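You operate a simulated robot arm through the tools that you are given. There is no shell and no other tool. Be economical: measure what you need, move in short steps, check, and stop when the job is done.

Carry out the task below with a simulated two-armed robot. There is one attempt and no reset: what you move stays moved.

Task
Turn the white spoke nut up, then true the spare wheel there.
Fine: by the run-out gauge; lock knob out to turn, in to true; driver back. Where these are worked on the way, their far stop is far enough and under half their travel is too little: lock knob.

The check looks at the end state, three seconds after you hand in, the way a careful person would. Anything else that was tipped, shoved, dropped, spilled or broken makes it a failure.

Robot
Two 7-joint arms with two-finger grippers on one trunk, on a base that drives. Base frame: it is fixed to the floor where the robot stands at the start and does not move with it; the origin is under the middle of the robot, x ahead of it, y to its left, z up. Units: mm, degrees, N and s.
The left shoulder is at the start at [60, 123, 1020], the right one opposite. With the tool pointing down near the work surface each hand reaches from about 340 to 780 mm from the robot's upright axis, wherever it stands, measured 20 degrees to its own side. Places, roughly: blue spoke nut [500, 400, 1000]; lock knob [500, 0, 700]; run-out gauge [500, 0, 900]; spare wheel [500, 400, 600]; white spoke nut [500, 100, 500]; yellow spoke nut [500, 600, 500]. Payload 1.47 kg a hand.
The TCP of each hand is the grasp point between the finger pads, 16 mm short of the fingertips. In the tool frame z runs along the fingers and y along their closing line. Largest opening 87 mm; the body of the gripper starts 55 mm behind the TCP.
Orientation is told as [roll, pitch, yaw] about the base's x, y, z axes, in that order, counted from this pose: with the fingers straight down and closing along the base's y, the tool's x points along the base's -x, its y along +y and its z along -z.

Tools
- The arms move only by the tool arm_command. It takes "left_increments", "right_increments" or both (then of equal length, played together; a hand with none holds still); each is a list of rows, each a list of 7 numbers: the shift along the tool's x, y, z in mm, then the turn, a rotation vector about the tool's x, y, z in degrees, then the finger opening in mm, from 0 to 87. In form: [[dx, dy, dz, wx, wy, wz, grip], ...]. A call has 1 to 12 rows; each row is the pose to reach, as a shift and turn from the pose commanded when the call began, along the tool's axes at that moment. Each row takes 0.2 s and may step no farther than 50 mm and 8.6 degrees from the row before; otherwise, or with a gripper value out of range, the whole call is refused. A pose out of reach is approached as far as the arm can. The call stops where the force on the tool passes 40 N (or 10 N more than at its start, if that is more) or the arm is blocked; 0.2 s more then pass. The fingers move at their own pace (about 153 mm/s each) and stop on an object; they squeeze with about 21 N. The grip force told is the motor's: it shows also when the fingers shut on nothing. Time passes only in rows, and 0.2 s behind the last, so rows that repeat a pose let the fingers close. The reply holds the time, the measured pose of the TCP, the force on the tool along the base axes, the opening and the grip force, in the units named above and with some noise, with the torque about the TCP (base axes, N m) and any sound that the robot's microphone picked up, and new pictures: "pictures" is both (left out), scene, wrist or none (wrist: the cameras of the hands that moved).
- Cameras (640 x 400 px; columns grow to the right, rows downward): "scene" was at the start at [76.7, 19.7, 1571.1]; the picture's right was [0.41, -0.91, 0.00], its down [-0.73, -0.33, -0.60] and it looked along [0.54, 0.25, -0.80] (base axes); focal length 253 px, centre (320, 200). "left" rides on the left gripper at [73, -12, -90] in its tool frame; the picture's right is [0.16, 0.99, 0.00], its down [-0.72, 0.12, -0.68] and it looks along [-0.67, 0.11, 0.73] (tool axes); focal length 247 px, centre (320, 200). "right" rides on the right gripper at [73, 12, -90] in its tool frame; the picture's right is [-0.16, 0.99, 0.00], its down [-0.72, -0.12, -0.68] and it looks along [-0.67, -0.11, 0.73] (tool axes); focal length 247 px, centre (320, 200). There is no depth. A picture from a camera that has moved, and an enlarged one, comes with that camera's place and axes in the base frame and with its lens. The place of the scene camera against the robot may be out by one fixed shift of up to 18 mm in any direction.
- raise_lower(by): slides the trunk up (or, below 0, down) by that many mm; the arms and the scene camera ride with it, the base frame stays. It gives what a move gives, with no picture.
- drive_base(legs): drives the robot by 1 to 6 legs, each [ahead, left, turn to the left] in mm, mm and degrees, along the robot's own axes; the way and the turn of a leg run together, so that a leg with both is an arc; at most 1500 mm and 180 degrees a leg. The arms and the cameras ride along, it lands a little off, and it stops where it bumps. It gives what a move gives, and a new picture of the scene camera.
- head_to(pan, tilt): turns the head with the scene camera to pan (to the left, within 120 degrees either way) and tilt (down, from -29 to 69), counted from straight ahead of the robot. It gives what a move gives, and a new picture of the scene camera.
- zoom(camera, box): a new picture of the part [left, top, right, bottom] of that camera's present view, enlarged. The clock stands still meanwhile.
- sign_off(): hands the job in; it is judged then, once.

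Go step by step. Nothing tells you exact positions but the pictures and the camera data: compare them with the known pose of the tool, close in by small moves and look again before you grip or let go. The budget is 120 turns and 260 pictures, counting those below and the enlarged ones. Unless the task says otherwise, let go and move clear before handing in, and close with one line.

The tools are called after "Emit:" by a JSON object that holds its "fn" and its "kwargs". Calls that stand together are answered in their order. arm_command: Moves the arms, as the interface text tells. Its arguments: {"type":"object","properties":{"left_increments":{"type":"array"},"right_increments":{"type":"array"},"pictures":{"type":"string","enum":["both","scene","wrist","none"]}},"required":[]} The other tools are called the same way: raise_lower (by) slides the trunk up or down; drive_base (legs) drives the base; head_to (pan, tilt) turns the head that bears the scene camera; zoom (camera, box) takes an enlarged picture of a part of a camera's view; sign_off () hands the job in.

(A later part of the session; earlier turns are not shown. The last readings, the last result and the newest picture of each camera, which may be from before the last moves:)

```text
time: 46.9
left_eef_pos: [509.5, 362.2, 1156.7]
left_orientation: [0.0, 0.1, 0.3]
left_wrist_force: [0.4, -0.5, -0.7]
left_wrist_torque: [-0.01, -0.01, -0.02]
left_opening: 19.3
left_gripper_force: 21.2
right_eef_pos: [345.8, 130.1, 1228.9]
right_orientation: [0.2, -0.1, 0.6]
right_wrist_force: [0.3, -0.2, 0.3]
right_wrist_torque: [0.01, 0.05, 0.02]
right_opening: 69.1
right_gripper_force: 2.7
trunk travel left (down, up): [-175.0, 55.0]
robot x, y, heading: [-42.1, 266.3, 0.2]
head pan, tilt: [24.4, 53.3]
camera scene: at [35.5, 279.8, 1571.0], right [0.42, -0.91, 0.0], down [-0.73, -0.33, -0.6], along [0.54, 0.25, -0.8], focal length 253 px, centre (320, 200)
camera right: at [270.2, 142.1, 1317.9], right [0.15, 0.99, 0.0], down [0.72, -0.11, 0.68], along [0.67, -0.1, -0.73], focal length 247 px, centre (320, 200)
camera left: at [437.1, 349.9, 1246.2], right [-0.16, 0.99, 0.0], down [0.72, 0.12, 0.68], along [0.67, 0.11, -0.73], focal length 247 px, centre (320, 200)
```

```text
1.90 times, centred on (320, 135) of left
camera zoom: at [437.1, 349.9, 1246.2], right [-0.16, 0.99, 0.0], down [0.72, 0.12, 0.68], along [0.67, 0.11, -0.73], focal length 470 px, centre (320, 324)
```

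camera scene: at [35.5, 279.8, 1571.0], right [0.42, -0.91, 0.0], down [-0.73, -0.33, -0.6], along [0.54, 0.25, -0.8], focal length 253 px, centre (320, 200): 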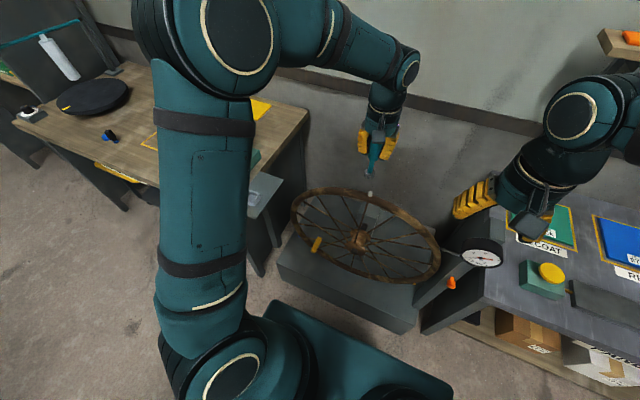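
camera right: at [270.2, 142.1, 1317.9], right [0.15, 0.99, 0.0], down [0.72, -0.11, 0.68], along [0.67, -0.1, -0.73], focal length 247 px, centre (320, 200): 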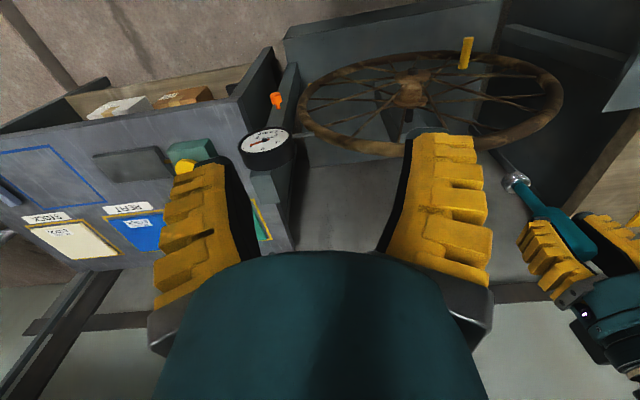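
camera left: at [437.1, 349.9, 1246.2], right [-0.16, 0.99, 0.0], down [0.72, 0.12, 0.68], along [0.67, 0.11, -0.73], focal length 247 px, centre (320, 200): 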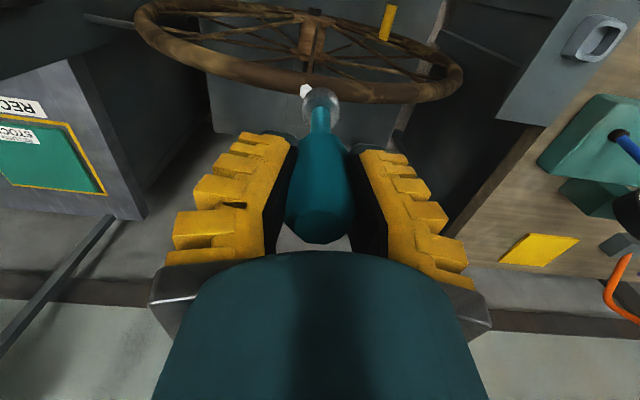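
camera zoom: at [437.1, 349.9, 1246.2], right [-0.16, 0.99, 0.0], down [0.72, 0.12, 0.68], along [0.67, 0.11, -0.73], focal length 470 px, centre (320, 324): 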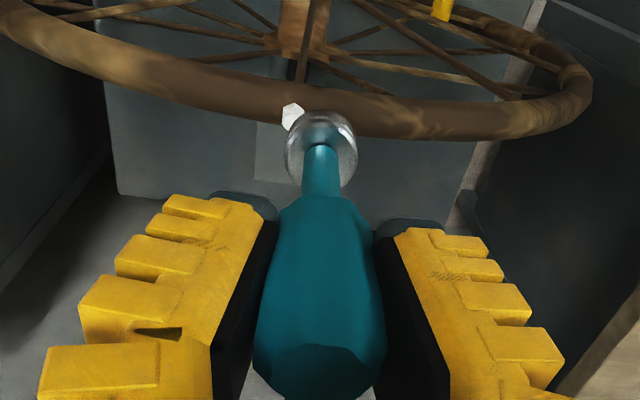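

The nut shows just left-ahead of the socket in the wrist view. I check the relative offset in the scene view too.

Emit:
{"fn": "zoom", "kwargs": {"camera": "scene", "box": [330, 120, 420, 210]}}

Emit:
{"fn": "zoom", "kwargs": {"camera": "right", "box": [440, 100, 640, 300]}}

```text
4.44 times, centred on (375, 165) of scene
camera zoom: at [35.5, 279.8, 1571.0], right [0.42, -0.91, 0.0], down [-0.73, -0.33, -0.6], along [0.54, 0.25, -0.8], focal length 1123 px, centre (76, 356)
```

zoom: 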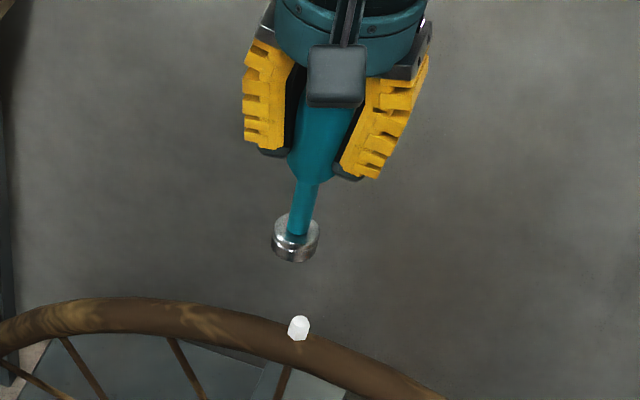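

```text
2.00 times, centred on (540, 200) of right
camera zoom: at [270.2, 142.1, 1317.9], right [0.15, 0.99, 0.0], down [0.72, -0.11, 0.68], along [0.67, -0.1, -0.73], focal length 494 px, centre (-120, 200)
```

zoom: 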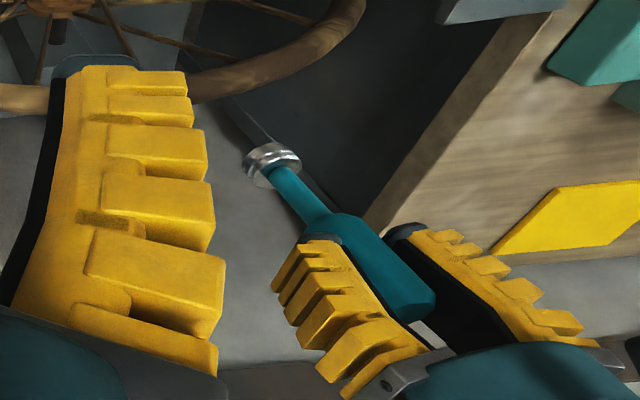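

The nut is about 12 mm to the right and ~30 mm ahead of the socket. I move closer, keeping the socket above it.

Emit:
{"fn": "arm_command", "kwargs": {"left_increments": [[-10, -6, 20, 0, 0, 0, 15], [-20, -12, 40, 0, 0, 0, 15], [-25, -12, 58, 0, 0, 0, 15]], "pictures": "wrist"}}

Emit:
{"fn": "zoom", "kwargs": {"camera": "scene", "box": [340, 150, 410, 220]}}

Emit:
{"fn": "zoom", "kwargs": {"camera": "left", "box": [260, 60, 380, 200]}}

```text
time: 47.7
left_eef_pos: [539.7, 350.8, 1096.4]
left_orientation: [0.0, 0.1, 0.3]
left_wrist_force: [0.1, 0.1, -1.4]
left_wrist_torque: [0.03, 0.04, 0.0]
left_opening: 19.2
left_gripper_force: 21.3
right_eef_pos: [344.2, 132.4, 1229.6]
right_orientation: [0.1, -0.1, 0.5]
right_wrist_force: [0.4, -0.3, 1.0]
right_wrist_torque: [-0.02, -0.02, 0.04]
right_opening: 69.2
right_gripper_force: 2.9
trunk travel left (down, up): [-175.0, 55.0]
robot x, y, heading: [-43.3, 259.6, 0.5]
head pan, tilt: [24.4, 53.3]
camera left: at [466.5, 340.1, 1185.6], right [-0.16, 0.99, 0.0], down [0.72, 0.12, 0.68], along [0.67, 0.11, -0.73], focal length 247 px, centre (320, 200)
```

left: 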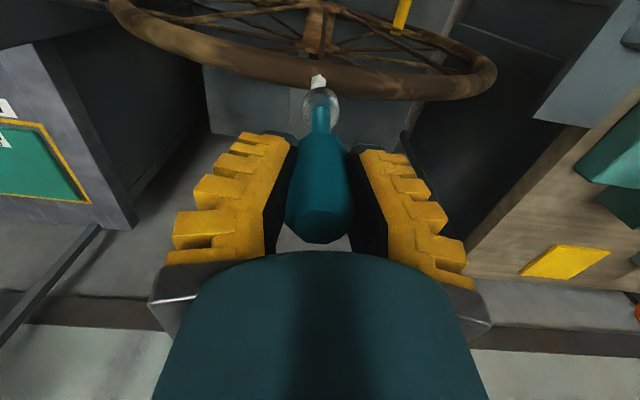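

```text
5.71 times, centred on (375, 185) of scene
camera zoom: at [36.3, 280.9, 1570.9], right [0.42, -0.91, 0.0], down [-0.73, -0.33, -0.6], along [0.54, 0.25, -0.8], focal length 1444 px, centre (6, 286)
```

zoom: 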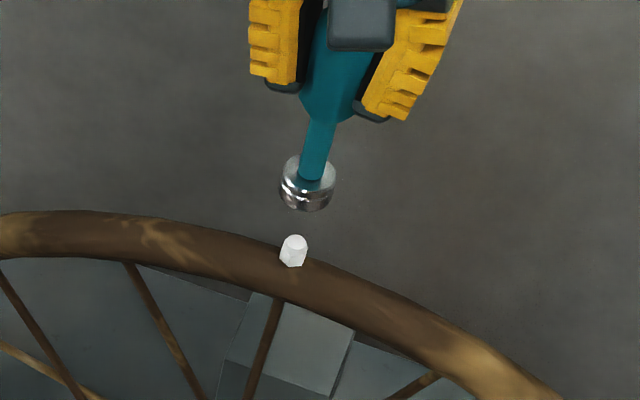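

```text
2.86 times, centred on (320, 130) of left
camera zoom: at [466.5, 340.1, 1185.6], right [-0.16, 0.99, 0.0], down [0.72, 0.12, 0.68], along [0.67, 0.11, -0.73], focal length 706 px, centre (320, 400)
```

zoom: 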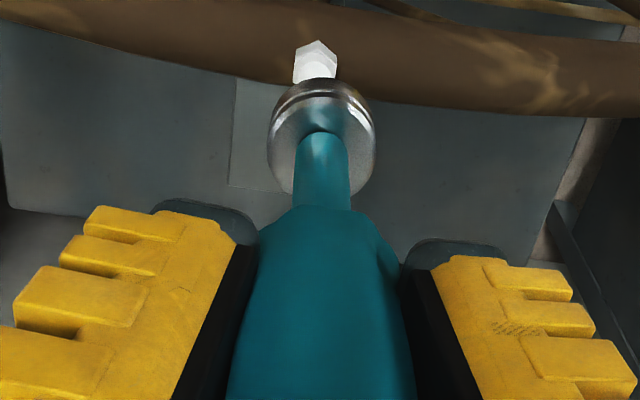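

The nut lies about 10 mm nearer, 2 mm right and ~24 mm below the socket mouth. I shift and drop a little, then recheck.

Emit:
{"fn": "arm_command", "kwargs": {"left_increments": [[5, -1, 0, 0, 0, 0, 15], [10, -2, 8, 0, 0, 0, 15], [10, -2, 12, 0, 0, 0, 15]], "pictures": "none"}}

Emit:
{"fn": "zoom", "kwargs": {"camera": "scene", "box": [345, 160, 405, 220]}}

Emit:
{"fn": "zoom", "kwargs": {"camera": "left", "box": [260, 60, 380, 200]}}

```text
time: 48.5
left_eef_pos: [527.9, 350.6, 1082.9]
left_orientation: [0.1, 0.2, 0.2]
left_wrist_force: [-1.0, 0.9, -2.0]
left_wrist_torque: [0.01, 0.0, -0.01]
left_opening: 19.2
left_gripper_force: 20.8
right_eef_pos: [344.4, 133.4, 1229.4]
right_orientation: [0.1, -0.1, 0.5]
right_wrist_force: [0.2, -0.7, 0.3]
right_wrist_torque: [0.01, 0.0, -0.05]
right_opening: 69.1
right_gripper_force: 3.0
trunk travel left (down, up): [-175.0, 55.0]
robot x, y, heading: [-45.3, 260.4, 0.3]
head pan, tilt: [24.4, 53.3]
```

```text
6.67 times, centred on (375, 190) of scene
camera zoom: at [35.6, 281.1, 1571.0], right [0.42, -0.91, 0.0], down [-0.73, -0.33, -0.6], along [0.54, 0.25, -0.8], focal length 1684 px, centre (-47, 267)
```

zoom: 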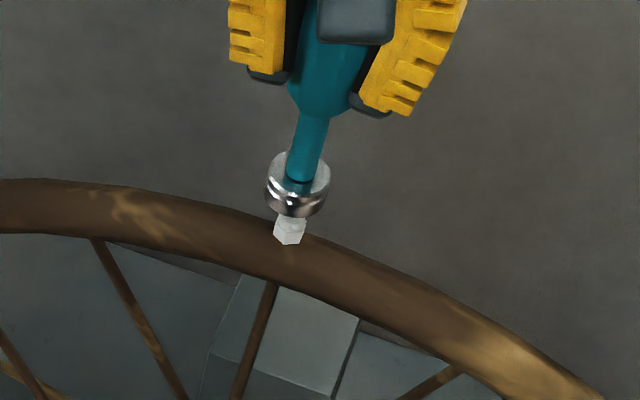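

```text
2.86 times, centred on (320, 130) of left
camera zoom: at [455.5, 338.4, 1172.8], right [-0.16, 0.99, 0.0], down [0.73, 0.12, 0.68], along [0.67, 0.11, -0.73], focal length 706 px, centre (320, 400)
```

zoom: 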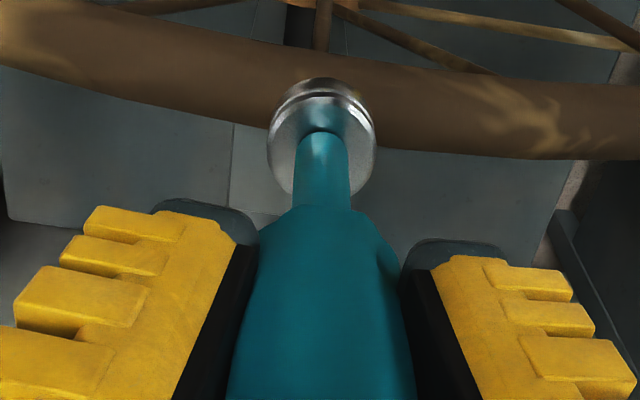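

The socket looks right above the nut in both views. I descend slowly until it seats or touches.

Emit:
{"fn": "arm_command", "kwargs": {"left_increments": [[0, 0, 4, 0, 0, 0, 15], [0, 0, 8, 0, 0, 0, 15], [0, 0, 12, 0, 0, 0, 15], [0, 0, 15, 0, 0, 0, 15], [0, 0, 18, 0, 0, 0, 15]], "pictures": "none"}}

Emit:
{"fn": "zoom", "kwargs": {"camera": "scene", "box": [345, 160, 405, 220]}}

Emit:
{"fn": "zoom", "kwargs": {"camera": "left", "box": [260, 60, 380, 200]}}

```text
time: 49.7
left_eef_pos: [528.0, 349.6, 1066.0]
left_orientation: [0.0, 0.1, 0.4]
left_wrist_force: [-0.1, 0.4, -0.8]
left_wrist_torque: [0.02, 0.0, -0.02]
left_opening: 18.8
left_gripper_force: 21.3
right_eef_pos: [345.0, 131.3, 1230.0]
right_orientation: [0.1, -0.2, 0.6]
right_wrist_force: [0.6, 0.6, 0.3]
right_wrist_torque: [0.02, 0.01, -0.01]
right_opening: 69.2
right_gripper_force: 3.2
trunk travel left (down, up): [-175.0, 55.0]
robot x, y, heading: [-42.8, 259.2, 0.3]
head pan, tilt: [24.4, 53.3]
```

```text
6.67 times, centred on (375, 190) of scene
camera zoom: at [35.6, 281.1, 1571.0], right [0.42, -0.91, 0.0], down [-0.73, -0.33, -0.6], along [0.54, 0.25, -0.8], focal length 1684 px, centre (-47, 267)
```

zoom: 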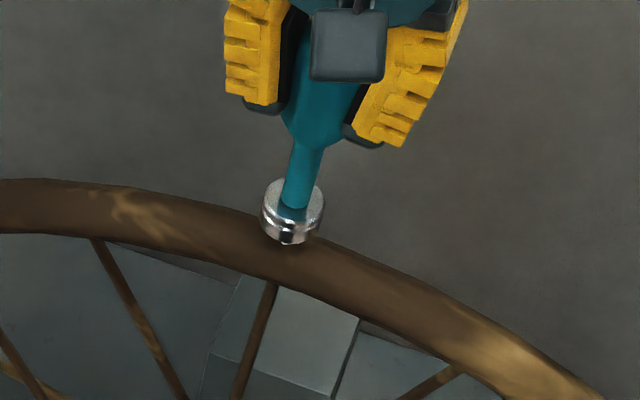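

```text
2.86 times, centred on (320, 130) of left
camera zoom: at [455.6, 337.7, 1154.6], right [-0.16, 0.99, 0.0], down [0.72, 0.12, 0.68], along [0.67, 0.11, -0.73], focal length 706 px, centre (320, 400)
```

zoom: 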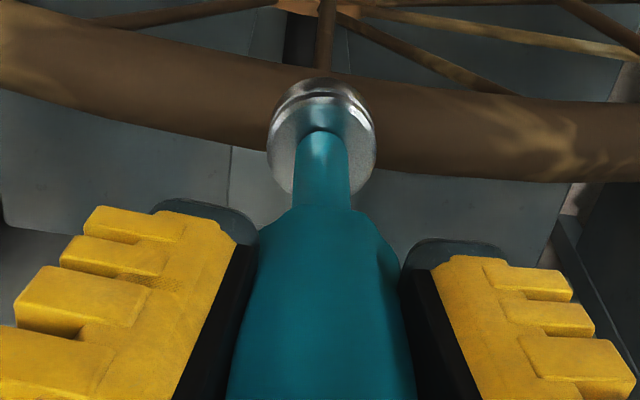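

No contact yet; the nut is almost wholly covered by the socket. I descend further until it touches.

Emit:
{"fn": "arm_command", "kwargs": {"left_increments": [[0, 0, 2, 0, 0, 0, 15], [0, 0, 4, 0, 0, 0, 15], [0, 0, 6, 0, 0, 0, 15]], "pictures": "none"}}

Emit:
{"fn": "zoom", "kwargs": {"camera": "scene", "box": [345, 160, 405, 220]}}

Emit:
{"fn": "zoom", "kwargs": {"camera": "scene", "box": [445, 225, 525, 285]}}

```text
time: 50.5
left_eef_pos: [527.1, 349.6, 1060.7]
left_orientation: [0.1, 0.1, 0.4]
left_wrist_force: [0.1, -0.3, -0.4]
left_wrist_torque: [0.03, 0.03, 0.02]
left_opening: 19.0
left_gripper_force: 21.2
right_eef_pos: [344.8, 132.6, 1229.5]
right_orientation: [0.1, -0.1, 0.5]
right_wrist_force: [-0.6, -0.9, 0.1]
right_wrist_torque: [-0.01, 0.0, 0.02]
right_opening: 69.2
right_gripper_force: 2.9
trunk travel left (down, up): [-175.0, 55.0]
robot x, y, heading: [-39.7, 263.5, 0.0]
head pan, tilt: [24.4, 53.3]
```

```text
6.67 times, centred on (375, 190) of scene
camera zoom: at [35.6, 281.1, 1571.0], right [0.42, -0.91, 0.0], down [-0.73, -0.33, -0.6], along [0.54, 0.25, -0.8], focal length 1684 px, centre (-47, 267)
```

zoom: 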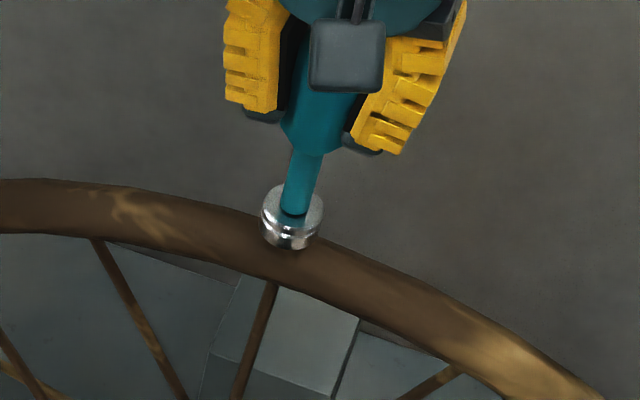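

```text
6.67 times, centred on (485, 255) of scene
camera zoom: at [35.6, 281.1, 1571.0], right [0.42, -0.91, 0.0], down [-0.73, -0.33, -0.6], along [0.54, 0.25, -0.8], focal length 1684 px, centre (-780, -167)
```

zoom: 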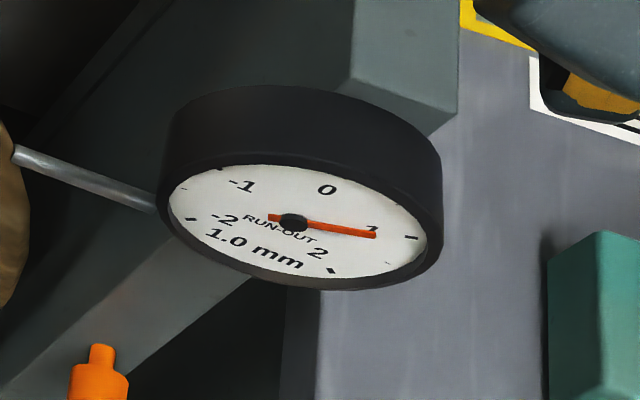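

The nut is inside the socket. I turn a little clockwise (seen from above) and read the gauge.

Emit:
{"fn": "arm_command", "kwargs": {"left_increments": [[0, 0, 0, 0, 0, 8, 15], [0, 0, 0, 0, 0, 16, 15], [0, 0, 0, 0, 0, 24, 15]], "pictures": "none"}}

Emit:
{"fn": "zoom", "kwargs": {"camera": "scene", "box": [445, 225, 525, 285]}}

Emit:
{"fn": "zoom", "kwargs": {"camera": "scene", "box": [345, 160, 405, 220]}}

```text
time: 51.3
left_eef_pos: [527.8, 350.8, 1060.1]
left_orientation: [-0.1, 0.1, -23.9]
left_wrist_force: [-0.2, 0.6, -0.6]
left_wrist_torque: [-0.01, -0.01, 0.0]
left_opening: 18.9
left_gripper_force: 20.7
right_eef_pos: [344.9, 132.5, 1229.5]
right_orientation: [0.2, -0.1, 0.4]
right_wrist_force: [0.7, 0.5, 0.2]
right_wrist_torque: [-0.03, 0.0, -0.02]
right_opening: 69.2
right_gripper_force: 2.6
trunk travel left (down, up): [-175.0, 55.0]
robot x, y, heading: [-43.5, 259.5, 0.4]
head pan, tilt: [24.4, 53.3]
```

```text
6.67 times, centred on (485, 255) of scene
camera zoom: at [35.6, 281.3, 1571.0], right [0.42, -0.91, 0.0], down [-0.73, -0.33, -0.6], along [0.54, 0.25, -0.8], focal length 1684 px, centre (-780, -167)
```

zoom: 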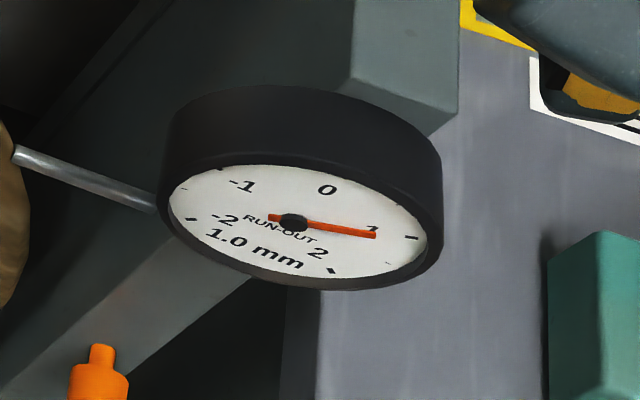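

```text
6.67 times, centred on (375, 190) of scene
camera zoom: at [35.6, 281.3, 1571.0], right [0.42, -0.91, 0.0], down [-0.73, -0.33, -0.6], along [0.54, 0.25, -0.8], focal length 1684 px, centre (-47, 267)
```

zoom: 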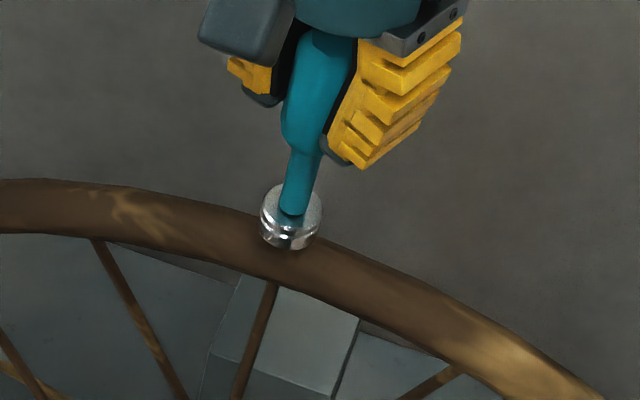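

No change yet and no force, so the socket isn't fully seated. I press down further until contact.

Emit:
{"fn": "arm_command", "kwargs": {"left_increments": [[0, 0, 2, 0, 0, 0, 15], [0, 0, 4, 0, 0, 0, 15], [0, 0, 6, 0, 0, 0, 15], [0, 0, 8, 0, 0, 0, 15]], "pictures": "none"}}

Emit:
{"fn": "zoom", "kwargs": {"camera": "scene", "box": [345, 160, 405, 220]}}

Emit:
{"fn": "zoom", "kwargs": {"camera": "scene", "box": [445, 225, 525, 285]}}

```text
time: 52.3
left_eef_pos: [526.2, 351.7, 1054.1]
left_orientation: [0.0, 0.0, -23.7]
left_wrist_force: [-2.3, 0.6, 10.4]
left_wrist_torque: [-0.01, 0.06, 0.03]
left_opening: 19.0
left_gripper_force: 21.3
right_eef_pos: [344.4, 132.5, 1230.1]
right_orientation: [0.0, -0.1, 0.5]
right_wrist_force: [-0.2, 0.3, 0.8]
right_wrist_torque: [-0.05, 0.01, -0.01]
right_opening: 69.1
right_gripper_force: 2.4
trunk travel left (down, up): [-175.0, 55.0]
robot x, y, heading: [-42.4, 261.8, 0.3]
head pan, tilt: [24.4, 53.3]
```

```text
6.67 times, centred on (375, 190) of scene
camera zoom: at [34.3, 281.0, 1571.2], right [0.42, -0.91, 0.0], down [-0.73, -0.33, -0.6], along [0.54, 0.25, -0.8], focal length 1684 px, centre (-47, 267)
```

zoom: 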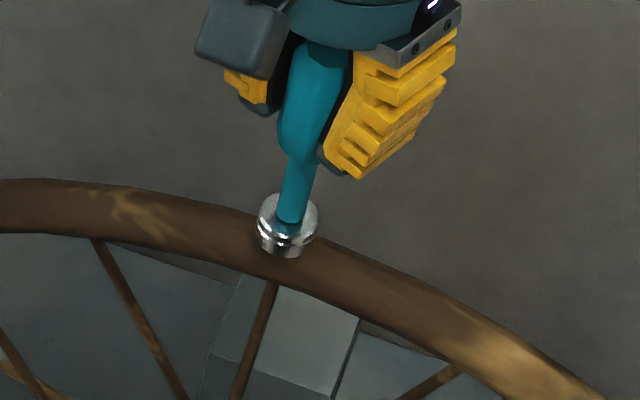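

```text
6.67 times, centred on (485, 255) of scene
camera zoom: at [34.3, 281.0, 1571.2], right [0.42, -0.91, 0.0], down [-0.73, -0.33, -0.6], along [0.54, 0.25, -0.8], focal length 1684 px, centre (-780, -167)
```

zoom: 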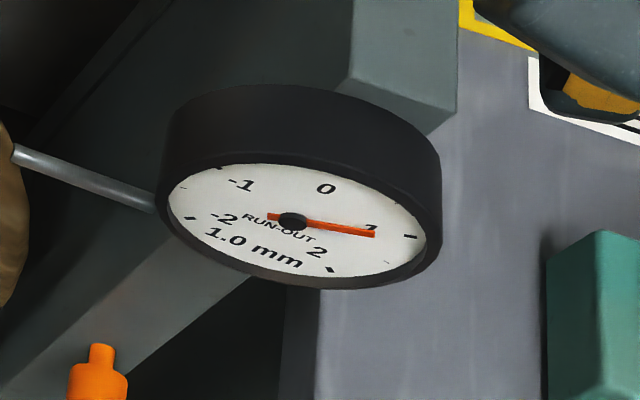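

Now it presses with 10 N. I turn back the other way and read again.

Emit:
{"fn": "arm_command", "kwargs": {"left_increments": [[0, 0, 0, 0, 0, -8, 15], [0, 0, 0, 0, 0, -16, 15], [0, 0, 0, 0, 0, -24, 15], [0, 0, 0, 0, 0, -32, 15], [0, 0, 0, 0, 0, -40, 15]], "pictures": "wrist"}}

Emit:
{"fn": "zoom", "kwargs": {"camera": "scene", "box": [445, 225, 525, 285]}}

```text
time: 53.5
left_eef_pos: [526.3, 350.6, 1051.9]
left_orientation: [0.1, 0.2, 16.4]
left_wrist_force: [1.2, -3.2, 9.6]
left_wrist_torque: [-0.22, -0.16, -0.02]
left_opening: 24.5
left_gripper_force: 21.1
right_eef_pos: [344.6, 130.6, 1229.9]
right_orientation: [0.1, -0.1, 0.6]
right_wrist_force: [-0.2, -0.5, -0.3]
right_wrist_torque: [0.0, 0.01, -0.04]
right_opening: 68.9
right_gripper_force: 2.8
trunk travel left (down, up): [-175.0, 55.0]
robot x, y, heading: [-39.3, 263.7, 0.3]
head pan, tilt: [24.4, 53.3]
camera left: at [461.1, 318.2, 1141.4], right [-0.43, 0.9, 0.0], down [0.66, 0.32, 0.68], along [0.61, 0.29, -0.73], focal length 247 px, centre (320, 200)
```

left: 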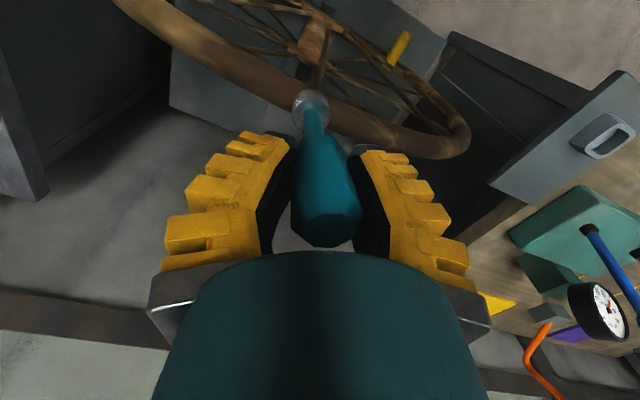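

```text
6.67 times, centred on (485, 255) of scene
camera zoom: at [34.6, 280.4, 1571.0], right [0.42, -0.91, 0.0], down [-0.73, -0.33, -0.6], along [0.54, 0.25, -0.8], focal length 1684 px, centre (-780, -167)
```

zoom: 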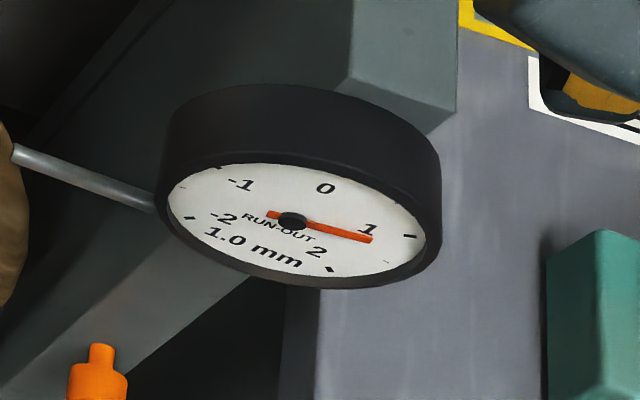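

The handle twisted a bit in the grip (opening 24 mm), so the nut resists — the socket is engaged, and the needle crept up. I turn clockwise now.

Emit:
{"fn": "arm_command", "kwargs": {"left_increments": [[0, 0, 0, 0, 0, 8, 0], [0, 0, 0, 0, 0, 16, 0], [0, 0, 0, 0, 0, 24, 0], [0, 0, 0, 0, 0, 32, 0], [0, 0, 0, 0, 0, 40, 0], [0, 0, 0, 0, 0, 48, 0], [0, 0, 0, 0, 0, 56, 0], [0, 0, 0, 0, 0, 64, 0]], "pictures": "wrist"}}

Emit:
{"fn": "zoom", "kwargs": {"camera": "scene", "box": [445, 225, 525, 285]}}

Emit:
{"fn": "zoom", "kwargs": {"camera": "scene", "box": [345, 160, 405, 220]}}

```text
time: 55.3
left_eef_pos: [529.0, 350.8, 1051.3]
left_orientation: [-0.1, 0.0, -48.0]
left_wrist_force: [-1.9, 4.5, 10.5]
left_wrist_torque: [0.35, 0.07, 0.04]
left_opening: 22.4
left_gripper_force: 21.0
right_eef_pos: [343.8, 131.5, 1230.6]
right_orientation: [0.0, -0.1, 0.5]
right_wrist_force: [-0.4, -0.3, -0.9]
right_wrist_torque: [0.01, -0.01, -0.03]
right_opening: 69.0
right_gripper_force: 2.8
trunk travel left (down, up): [-175.0, 55.0]
robot x, y, heading: [-39.6, 262.8, 0.1]
head pan, tilt: [24.4, 53.3]
camera left: at [471.3, 396.8, 1141.1], right [0.63, 0.78, 0.0], down [0.57, -0.46, 0.68], along [0.53, -0.43, -0.73], focal length 247 px, centre (320, 200)
```

left: 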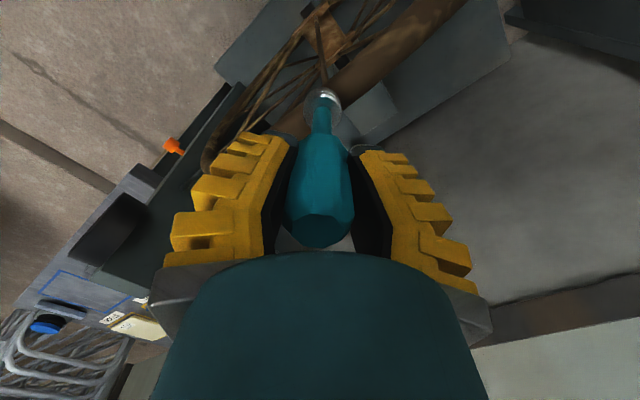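

```text
6.67 times, centred on (485, 255) of scene
camera zoom: at [34.3, 281.6, 1571.1], right [0.42, -0.91, 0.0], down [-0.73, -0.33, -0.6], along [0.54, 0.25, -0.8], focal length 1684 px, centre (-780, -167)
```

zoom: 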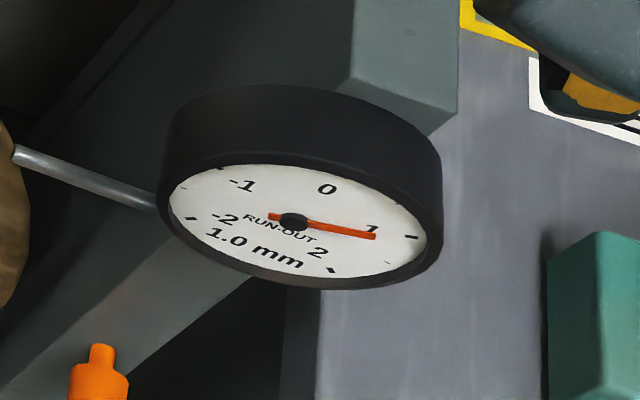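

```text
6.67 times, centred on (375, 190) of scene
camera zoom: at [34.3, 281.6, 1571.1], right [0.42, -0.91, 0.0], down [-0.73, -0.33, -0.6], along [0.54, 0.25, -0.8], focal length 1684 px, centre (-47, 267)
```

zoom: 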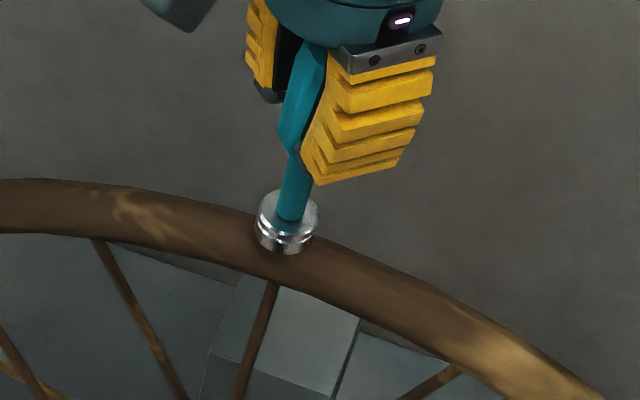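

The needle came slightly back. I keep turning clockwise in a larger sweep and watch both gauge and slip.

Emit:
{"fn": "arm_command", "kwargs": {"left_increments": [[0, 0, 0, 0, 0, 8, 0], [0, 0, 0, 0, 0, 16, 0], [0, 0, 0, 0, 0, 24, 0], [0, 0, 0, 0, 0, 32, 0], [0, 0, 0, 0, 0, 40, 0], [0, 0, 0, 0, 0, 48, 0], [0, 0, 0, 0, 0, 56, 0], [0, 0, 0, 0, 0, 64, 0]], "pictures": "wrist"}}

Emit:
{"fn": "zoom", "kwargs": {"camera": "scene", "box": [445, 225, 525, 285]}}

Emit:
{"fn": "zoom", "kwargs": {"camera": "left", "box": [240, 70, 400, 270]}}

```text
time: 57.1
left_eef_pos: [526.3, 351.7, 1052.1]
left_orientation: [-0.1, 0.0, -111.9]
left_wrist_force: [-1.7, 1.1, 3.4]
left_wrist_torque: [0.13, 0.06, 0.0]
left_opening: 20.9
left_gripper_force: 20.8
right_eef_pos: [344.0, 131.7, 1229.2]
right_orientation: [0.0, -0.1, 0.5]
right_wrist_force: [-0.5, 0.9, 0.6]
right_wrist_torque: [-0.01, 0.02, -0.02]
right_opening: 69.2
right_gripper_force: 2.6
trunk travel left (down, up): [-175.0, 55.0]
robot x, y, heading: [-41.3, 258.4, 0.1]
head pan, tilt: [24.4, 53.3]
camera left: at [544.3, 422.8, 1141.3], right [0.98, -0.22, 0.0], down [-0.16, -0.71, 0.68], along [-0.15, -0.66, -0.73], focal length 247 px, centre (320, 200)
```

left: 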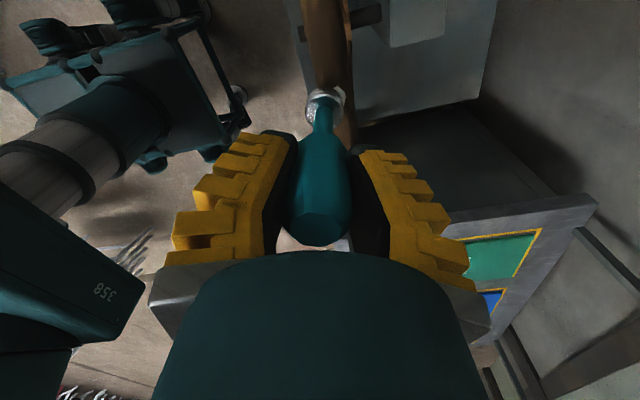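

```text
6.67 times, centred on (485, 255) of scene
camera zoom: at [34.9, 281.3, 1571.1], right [0.42, -0.91, 0.0], down [-0.73, -0.33, -0.6], along [0.54, 0.25, -0.8], focal length 1684 px, centre (-780, -167)
```

zoom: 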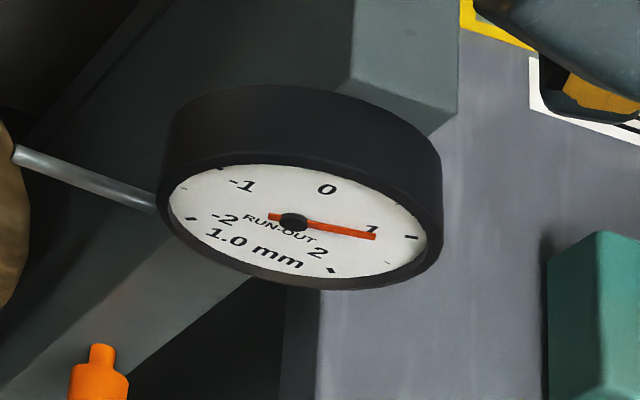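

```text
2.00 times, centred on (320, 170) of left
camera zoom: at [544.3, 422.8, 1141.3], right [0.98, -0.22, 0.0], down [-0.16, -0.71, 0.68], along [-0.15, -0.66, -0.73], focal length 494 px, centre (320, 260)
```

zoom: 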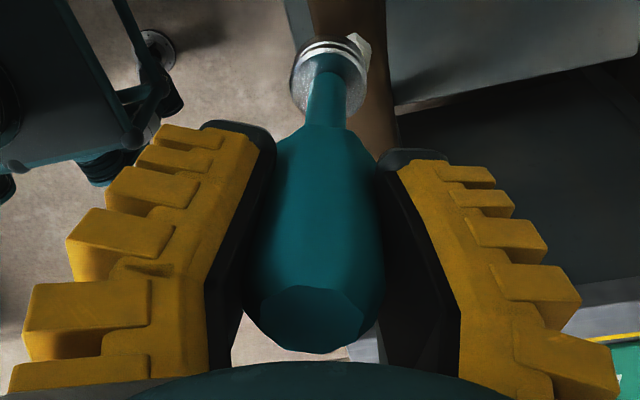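

This side view shows the socket actually sits just in front of the nut (nut is ~13 mm farther in +x), resting on the rim. I lift, shift over and look from this angle.

Emit:
{"fn": "arm_command", "kwargs": {"left_increments": [[0, 0, -20, 0, 0, 0, 0], [0, 0, -40, 0, 0, 0, 0], [3, 6, -40, 0, 0, 0, 0], [5.8, 11.7, -40, 0, 0, 0, 0], [5.8, 11.7, -40, 0, 0, 0, 0]], "pictures": "none"}}

Emit:
{"fn": "zoom", "kwargs": {"camera": "left", "box": [260, 60, 380, 200]}}

Emit:
{"fn": "zoom", "kwargs": {"camera": "scene", "box": [345, 160, 405, 220]}}

```text
time: 58.3
left_eef_pos: [542.4, 351.7, 1091.1]
left_orientation: [-0.2, -0.1, -111.8]
left_wrist_force: [0.0, -0.3, -1.1]
left_wrist_torque: [0.03, 0.0, 0.03]
left_opening: 20.5
left_gripper_force: 21.0
right_eef_pos: [344.5, 132.2, 1230.3]
right_orientation: [0.1, -0.1, 0.5]
right_wrist_force: [0.5, 0.6, -0.6]
right_wrist_torque: [-0.03, -0.03, 0.04]
right_opening: 68.9
right_gripper_force: 2.9
trunk travel left (down, up): [-175.0, 55.0]
robot x, y, heading: [-41.1, 261.7, 0.3]
head pan, tilt: [24.4, 53.3]
```

```text
2.86 times, centred on (320, 130) of left
camera zoom: at [557.9, 423.1, 1180.3], right [0.98, -0.22, 0.0], down [-0.16, -0.72, 0.68], along [-0.15, -0.66, -0.73], focal length 706 px, centre (320, 400)
```

zoom: 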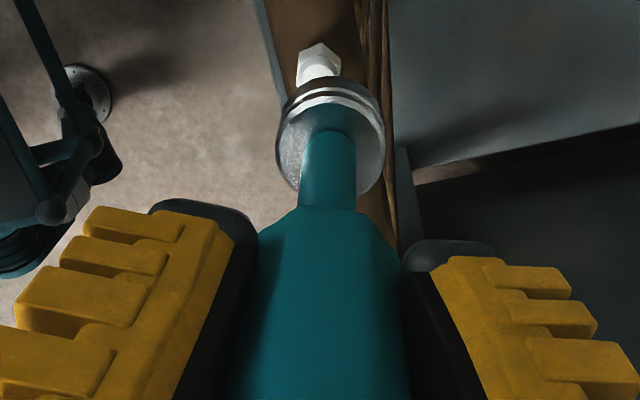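

```text
6.67 times, centred on (375, 190) of scene
camera zoom: at [35.6, 281.1, 1571.0], right [0.42, -0.91, 0.0], down [-0.73, -0.33, -0.6], along [0.54, 0.25, -0.8], focal length 1684 px, centre (-47, 267)
```

zoom: 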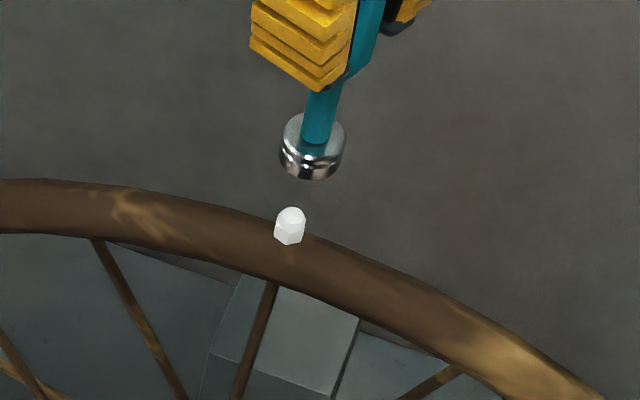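

x is now aligned in this view (nut directly beyond the socket). I turn the hand back toward yaw ≈ -20° to check y alignment.

Emit:
{"fn": "arm_command", "kwargs": {"left_increments": [[0, 0, 0, 0, 0, -8, 0], [0, 0, 0, 0, 0, -16, 0], [0, 0, 0, 0, 0, -24, 0], [0, 0, 0, 0, 0, -32, 0], [0, 0, 0, 0, 0, -40, 0], [0, 0, 0, 0, 0, -48, 0], [0, 0, 0, 0, 0, -56, 0], [0, 0, 0, 0, 0, -64, 0], [0, 0, 0, 0, 0, -72, 0], [0, 0, 0, 0, 0, -80, 0], [0, 0, 0, 0, 0, -88, 0], [0, 0, 0, 0, 0, -96, 0]], "pictures": "none"}}

Emit:
{"fn": "zoom", "kwargs": {"camera": "left", "box": [260, 60, 380, 200]}}

Emit:
{"fn": "zoom", "kwargs": {"camera": "scene", "box": [345, 160, 405, 220]}}

```text
time: 60.9
left_eef_pos: [541.5, 351.1, 1092.8]
left_orientation: [-0.1, 0.2, -15.6]
left_wrist_force: [-0.3, 0.5, -1.0]
left_wrist_torque: [0.01, -0.02, 0.01]
left_opening: 19.3
left_gripper_force: 20.7
right_eef_pos: [344.8, 132.8, 1230.0]
right_orientation: [0.1, 0.0, 0.4]
right_wrist_force: [0.1, 0.1, -0.3]
right_wrist_torque: [0.02, -0.03, 0.0]
right_opening: 68.9
right_gripper_force: 3.0
trunk travel left (down, up): [-175.0, 55.0]
robot x, y, heading: [-44.1, 264.2, 0.3]
head pan, tilt: [24.4, 53.3]
```

```text
2.86 times, centred on (320, 130) of left
camera zoom: at [468.3, 359.5, 1181.9], right [0.11, 0.99, 0.0], down [0.73, -0.08, 0.68], along [0.67, -0.08, -0.73], focal length 706 px, centre (320, 400)
```

zoom: 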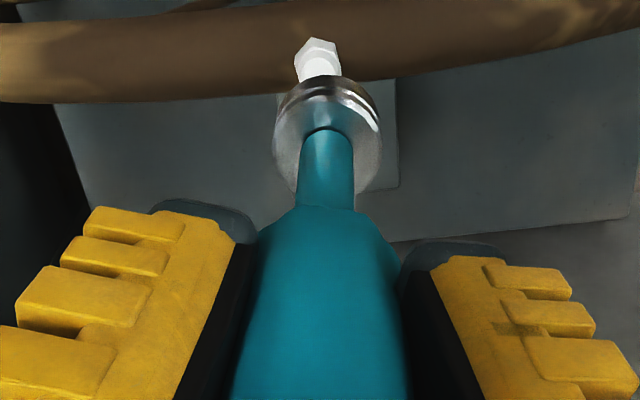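

```text
6.67 times, centred on (375, 190) of scene
camera zoom: at [35.5, 281.0, 1571.0], right [0.42, -0.91, 0.0], down [-0.73, -0.33, -0.6], along [0.54, 0.25, -0.8], focal length 1684 px, centre (-47, 267)
```

zoom: 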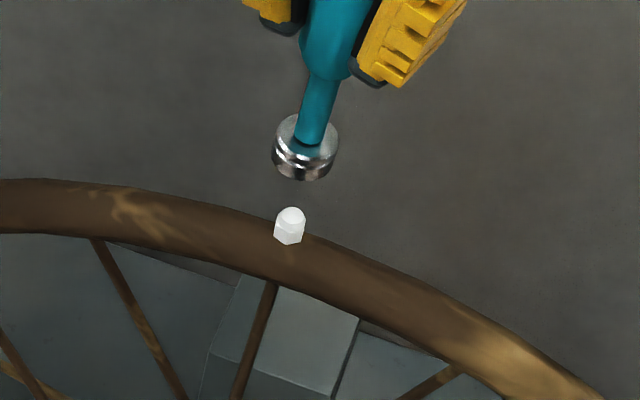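

Both wrist views agree on the nut at about [542,350] with its top near z 935. I fine-shift and descend until near it.

Emit:
{"fn": "arm_command", "kwargs": {"left_increments": [[0.8, -2.6, 5, 0, 0, 0, 0], [0.8, -2.6, 12, 0, 0, 0, 0], [0.8, -2.6, 19, 0, 0, 0, 0], [0.8, -2.6, 26, 0, 0, 0, 0], [0.8, -2.6, 33, 0, 0, 0, 0]], "pictures": "none"}}

Emit:
{"fn": "zoom", "kwargs": {"camera": "left", "box": [260, 60, 380, 200]}}

Emit:
{"fn": "zoom", "kwargs": {"camera": "scene", "box": [345, 160, 405, 220]}}

```text
time: 62.1
left_eef_pos: [539.4, 348.6, 1058.8]
left_orientation: [-0.1, 0.2, -15.7]
left_wrist_force: [-0.2, 0.3, -1.6]
left_wrist_torque: [0.01, 0.02, -0.03]
left_opening: 19.1
left_gripper_force: 20.6
right_eef_pos: [345.5, 132.0, 1228.3]
right_orientation: [0.1, -0.1, 0.5]
right_wrist_force: [0.0, -0.4, -1.3]
right_wrist_torque: [-0.04, -0.01, 0.03]
right_opening: 68.8
right_gripper_force: 3.1
trunk travel left (down, up): [-175.0, 55.0]
robot x, y, heading: [-42.3, 263.4, 0.4]
head pan, tilt: [24.4, 53.3]
```

```text
2.86 times, centred on (320, 130) of left
camera zoom: at [466.6, 356.7, 1148.6], right [0.12, 0.99, 0.0], down [0.73, -0.09, 0.68], along [0.67, -0.08, -0.74], focal length 706 px, centre (320, 400)
```

zoom: 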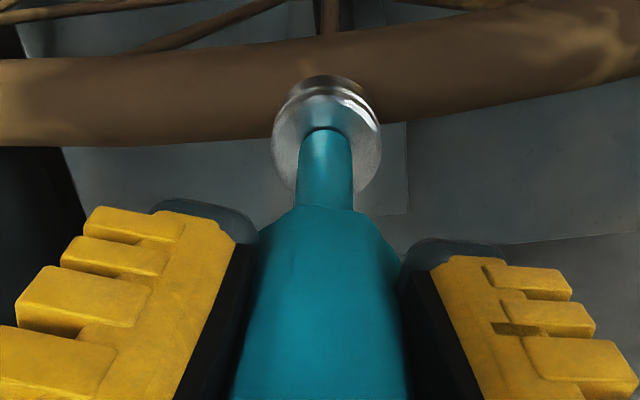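

```text
6.67 times, centred on (375, 190) of scene
camera zoom: at [35.7, 281.1, 1571.0], right [0.42, -0.91, 0.0], down [-0.73, -0.33, -0.6], along [0.54, 0.25, -0.8], focal length 1684 px, centre (-47, 267)
```

zoom: 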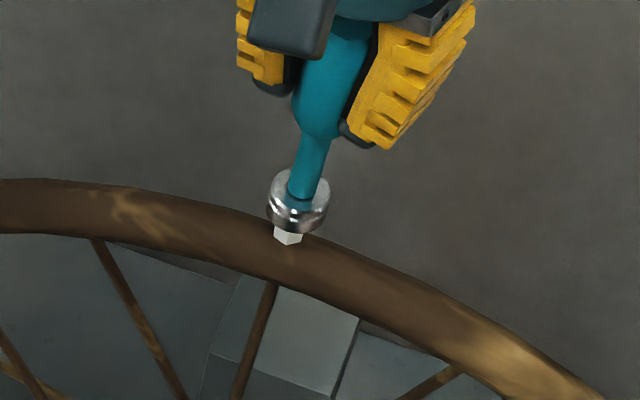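

Refining with the nut's top face, the nut is at about [541.5,351,945]; I shift ~2 mm left and descend in small steps until contact.

Emit:
{"fn": "arm_command", "kwargs": {"left_increments": [[-0.8, 2.6, 0, 0, 0, 0, 0], [-0.8, 2.6, 4, 0, 0, 0, 0], [-0.8, 2.6, 8, 0, 0, 0, 0], [-0.8, 2.6, 11, 0, 0, 0, 0], [-0.8, 2.6, 14, 0, 0, 0, 0], [-0.8, 2.6, 17, 0, 0, 0, 0]], "pictures": "none"}}

Emit:
{"fn": "zoom", "kwargs": {"camera": "left", "box": [260, 60, 380, 200]}}

Emit:
{"fn": "zoom", "kwargs": {"camera": "scene", "box": [345, 160, 405, 220]}}

```text
time: 63.5
left_eef_pos: [538.5, 352.1, 1044.1]
left_orientation: [0.0, 0.2, -15.8]
left_wrist_force: [0.2, -0.1, -1.1]
left_wrist_torque: [0.01, -0.01, 0.0]
left_opening: 31.1
left_gripper_force: 20.7
right_eef_pos: [343.1, 131.1, 1230.0]
right_orientation: [0.1, -0.2, 0.5]
right_wrist_force: [-0.5, 0.0, 0.1]
right_wrist_torque: [0.02, -0.03, 0.0]
right_opening: 69.2
right_gripper_force: 2.3
trunk travel left (down, up): [-175.0, 55.0]
robot x, y, heading: [-43.1, 262.9, 0.2]
head pan, tilt: [24.4, 53.3]
```

```text
2.86 times, centred on (320, 130) of left
camera zoom: at [466.1, 360.3, 1132.0], right [0.12, 0.99, 0.0], down [0.73, -0.09, 0.68], along [0.67, -0.08, -0.73], focal length 706 px, centre (320, 400)
```

zoom: 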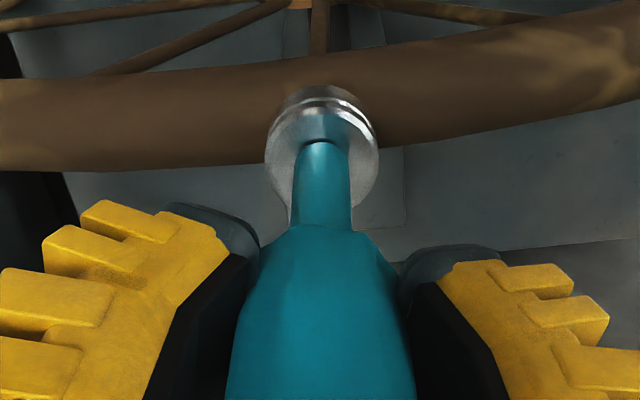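

```text
6.67 times, centred on (375, 190) of scene
camera zoom: at [33.2, 281.1, 1571.2], right [0.42, -0.91, 0.0], down [-0.73, -0.33, -0.6], along [0.54, 0.25, -0.8], focal length 1684 px, centre (-47, 267)
```

zoom: 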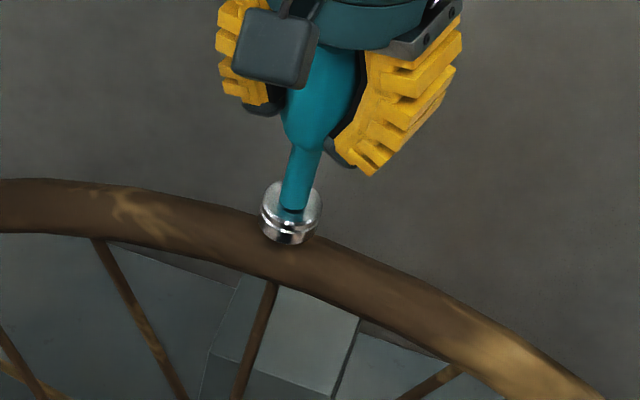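

The driver seems seated over the nut now (handle slid a bit in the hand). I test a clockwise turn.

Emit:
{"fn": "arm_command", "kwargs": {"left_increments": [[0, 0, 0, 0, 0, 8, 0], [0, 0, 0, 0, 0, 16, 0], [0, 0, 0, 0, 0, 24, 0], [0, 0, 0, 0, 0, 32, 0], [0, 0, 0, 0, 0, 40, 0]], "pictures": "none"}}

Emit:
{"fn": "zoom", "kwargs": {"camera": "scene", "box": [445, 225, 525, 285]}}

Emit:
{"fn": "zoom", "kwargs": {"camera": "left", "box": [240, 70, 400, 270]}}

```text
time: 64.7
left_eef_pos: [541.8, 351.4, 1042.8]
left_orientation: [0.0, 0.1, -55.9]
left_wrist_force: [0.0, 0.1, -1.7]
left_wrist_torque: [0.0, -0.01, 0.06]
left_opening: 21.3
left_gripper_force: 21.1
right_eef_pos: [345.1, 132.4, 1229.3]
right_orientation: [0.2, -0.1, 0.5]
right_wrist_force: [1.0, 0.5, -1.0]
right_wrist_torque: [-0.02, -0.03, 0.03]
right_opening: 69.4
right_gripper_force: 2.7
trunk travel left (down, up): [-175.0, 55.0]
robot x, y, heading: [-43.0, 257.9, 0.2]
head pan, tilt: [24.4, 53.3]
```

```text
6.67 times, centred on (485, 255) of scene
camera zoom: at [35.6, 281.2, 1571.0], right [0.42, -0.91, 0.0], down [-0.73, -0.33, -0.6], along [0.54, 0.25, -0.8], focal length 1684 px, centre (-780, -167)
```

zoom: 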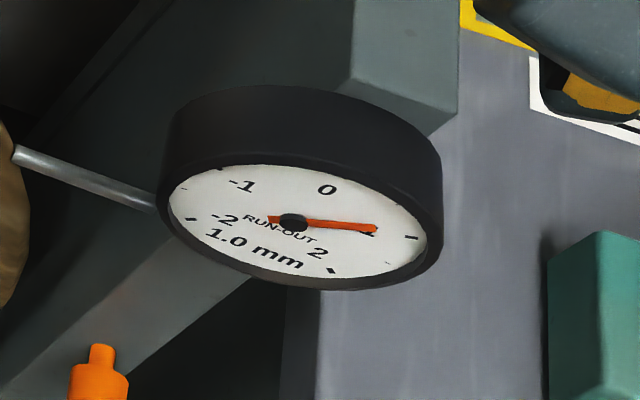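

```text
2.00 times, centred on (320, 170) of left
camera zoom: at [491.1, 405.0, 1131.2], right [0.73, 0.69, 0.0], down [0.5, -0.53, 0.68], along [0.46, -0.5, -0.73], focal length 494 px, centre (320, 260)
```

zoom: 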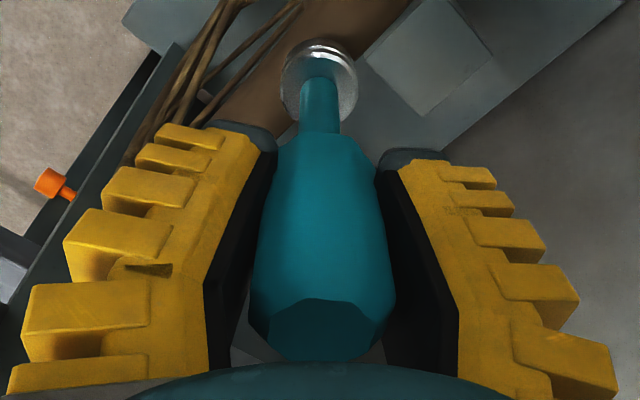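

The needle moved down (about 0.9): clockwise is right and the socket is driving the nut. I continue clockwise.

Emit:
{"fn": "arm_command", "kwargs": {"left_increments": [[0, 0, 0, 0, 0, 8, 0], [0, 0, 0, 0, 0, 16, 0], [0, 0, 0, 0, 0, 24, 0], [0, 0, 0, 0, 0, 32, 0], [0, 0, 0, 0, 0, 40, 0], [0, 0, 0, 0, 0, 48, 0], [0, 0, 0, 0, 0, 56, 0], [0, 0, 0, 0, 0, 64, 0]], "pictures": "none"}}

Emit:
{"fn": "zoom", "kwargs": {"camera": "scene", "box": [445, 225, 525, 285]}}

Emit:
{"fn": "zoom", "kwargs": {"camera": "left", "box": [240, 70, 400, 270]}}

```text
time: 66.5
left_eef_pos: [541.4, 353.5, 1041.7]
left_orientation: [0.0, -0.2, -119.8]
left_wrist_force: [0.7, 0.2, -1.2]
left_wrist_torque: [0.02, -0.04, 0.0]
left_opening: 19.9
left_gripper_force: 21.3
right_eef_pos: [344.9, 132.5, 1229.2]
right_orientation: [0.1, -0.2, 0.4]
right_wrist_force: [0.1, -0.5, -0.2]
right_wrist_torque: [-0.04, -0.01, 0.04]
right_opening: 69.0
right_gripper_force: 3.0
trunk travel left (down, up): [-175.0, 55.0]
robot x, y, heading: [-40.9, 260.5, 0.2]
head pan, tilt: [24.4, 53.3]
```

```text
6.67 times, centred on (485, 255) of scene
camera zoom: at [35.5, 281.2, 1571.0], right [0.42, -0.91, 0.0], down [-0.73, -0.33, -0.6], along [0.54, 0.25, -0.8], focal length 1684 px, centre (-780, -167)
```

zoom: 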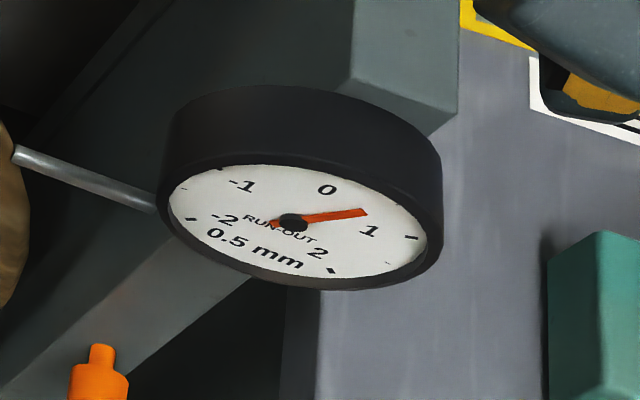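

```text
2.00 times, centred on (320, 170) of left
camera zoom: at [567.6, 421.0, 1131.8], right [0.93, -0.35, 0.0], down [-0.26, -0.69, 0.68], along [-0.24, -0.64, -0.73], focal length 494 px, centre (320, 260)
```

zoom: 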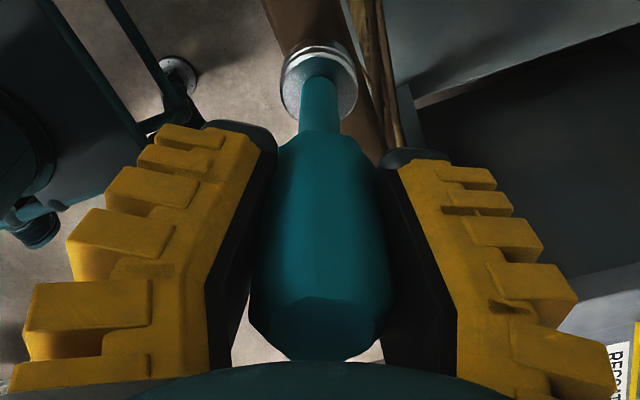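

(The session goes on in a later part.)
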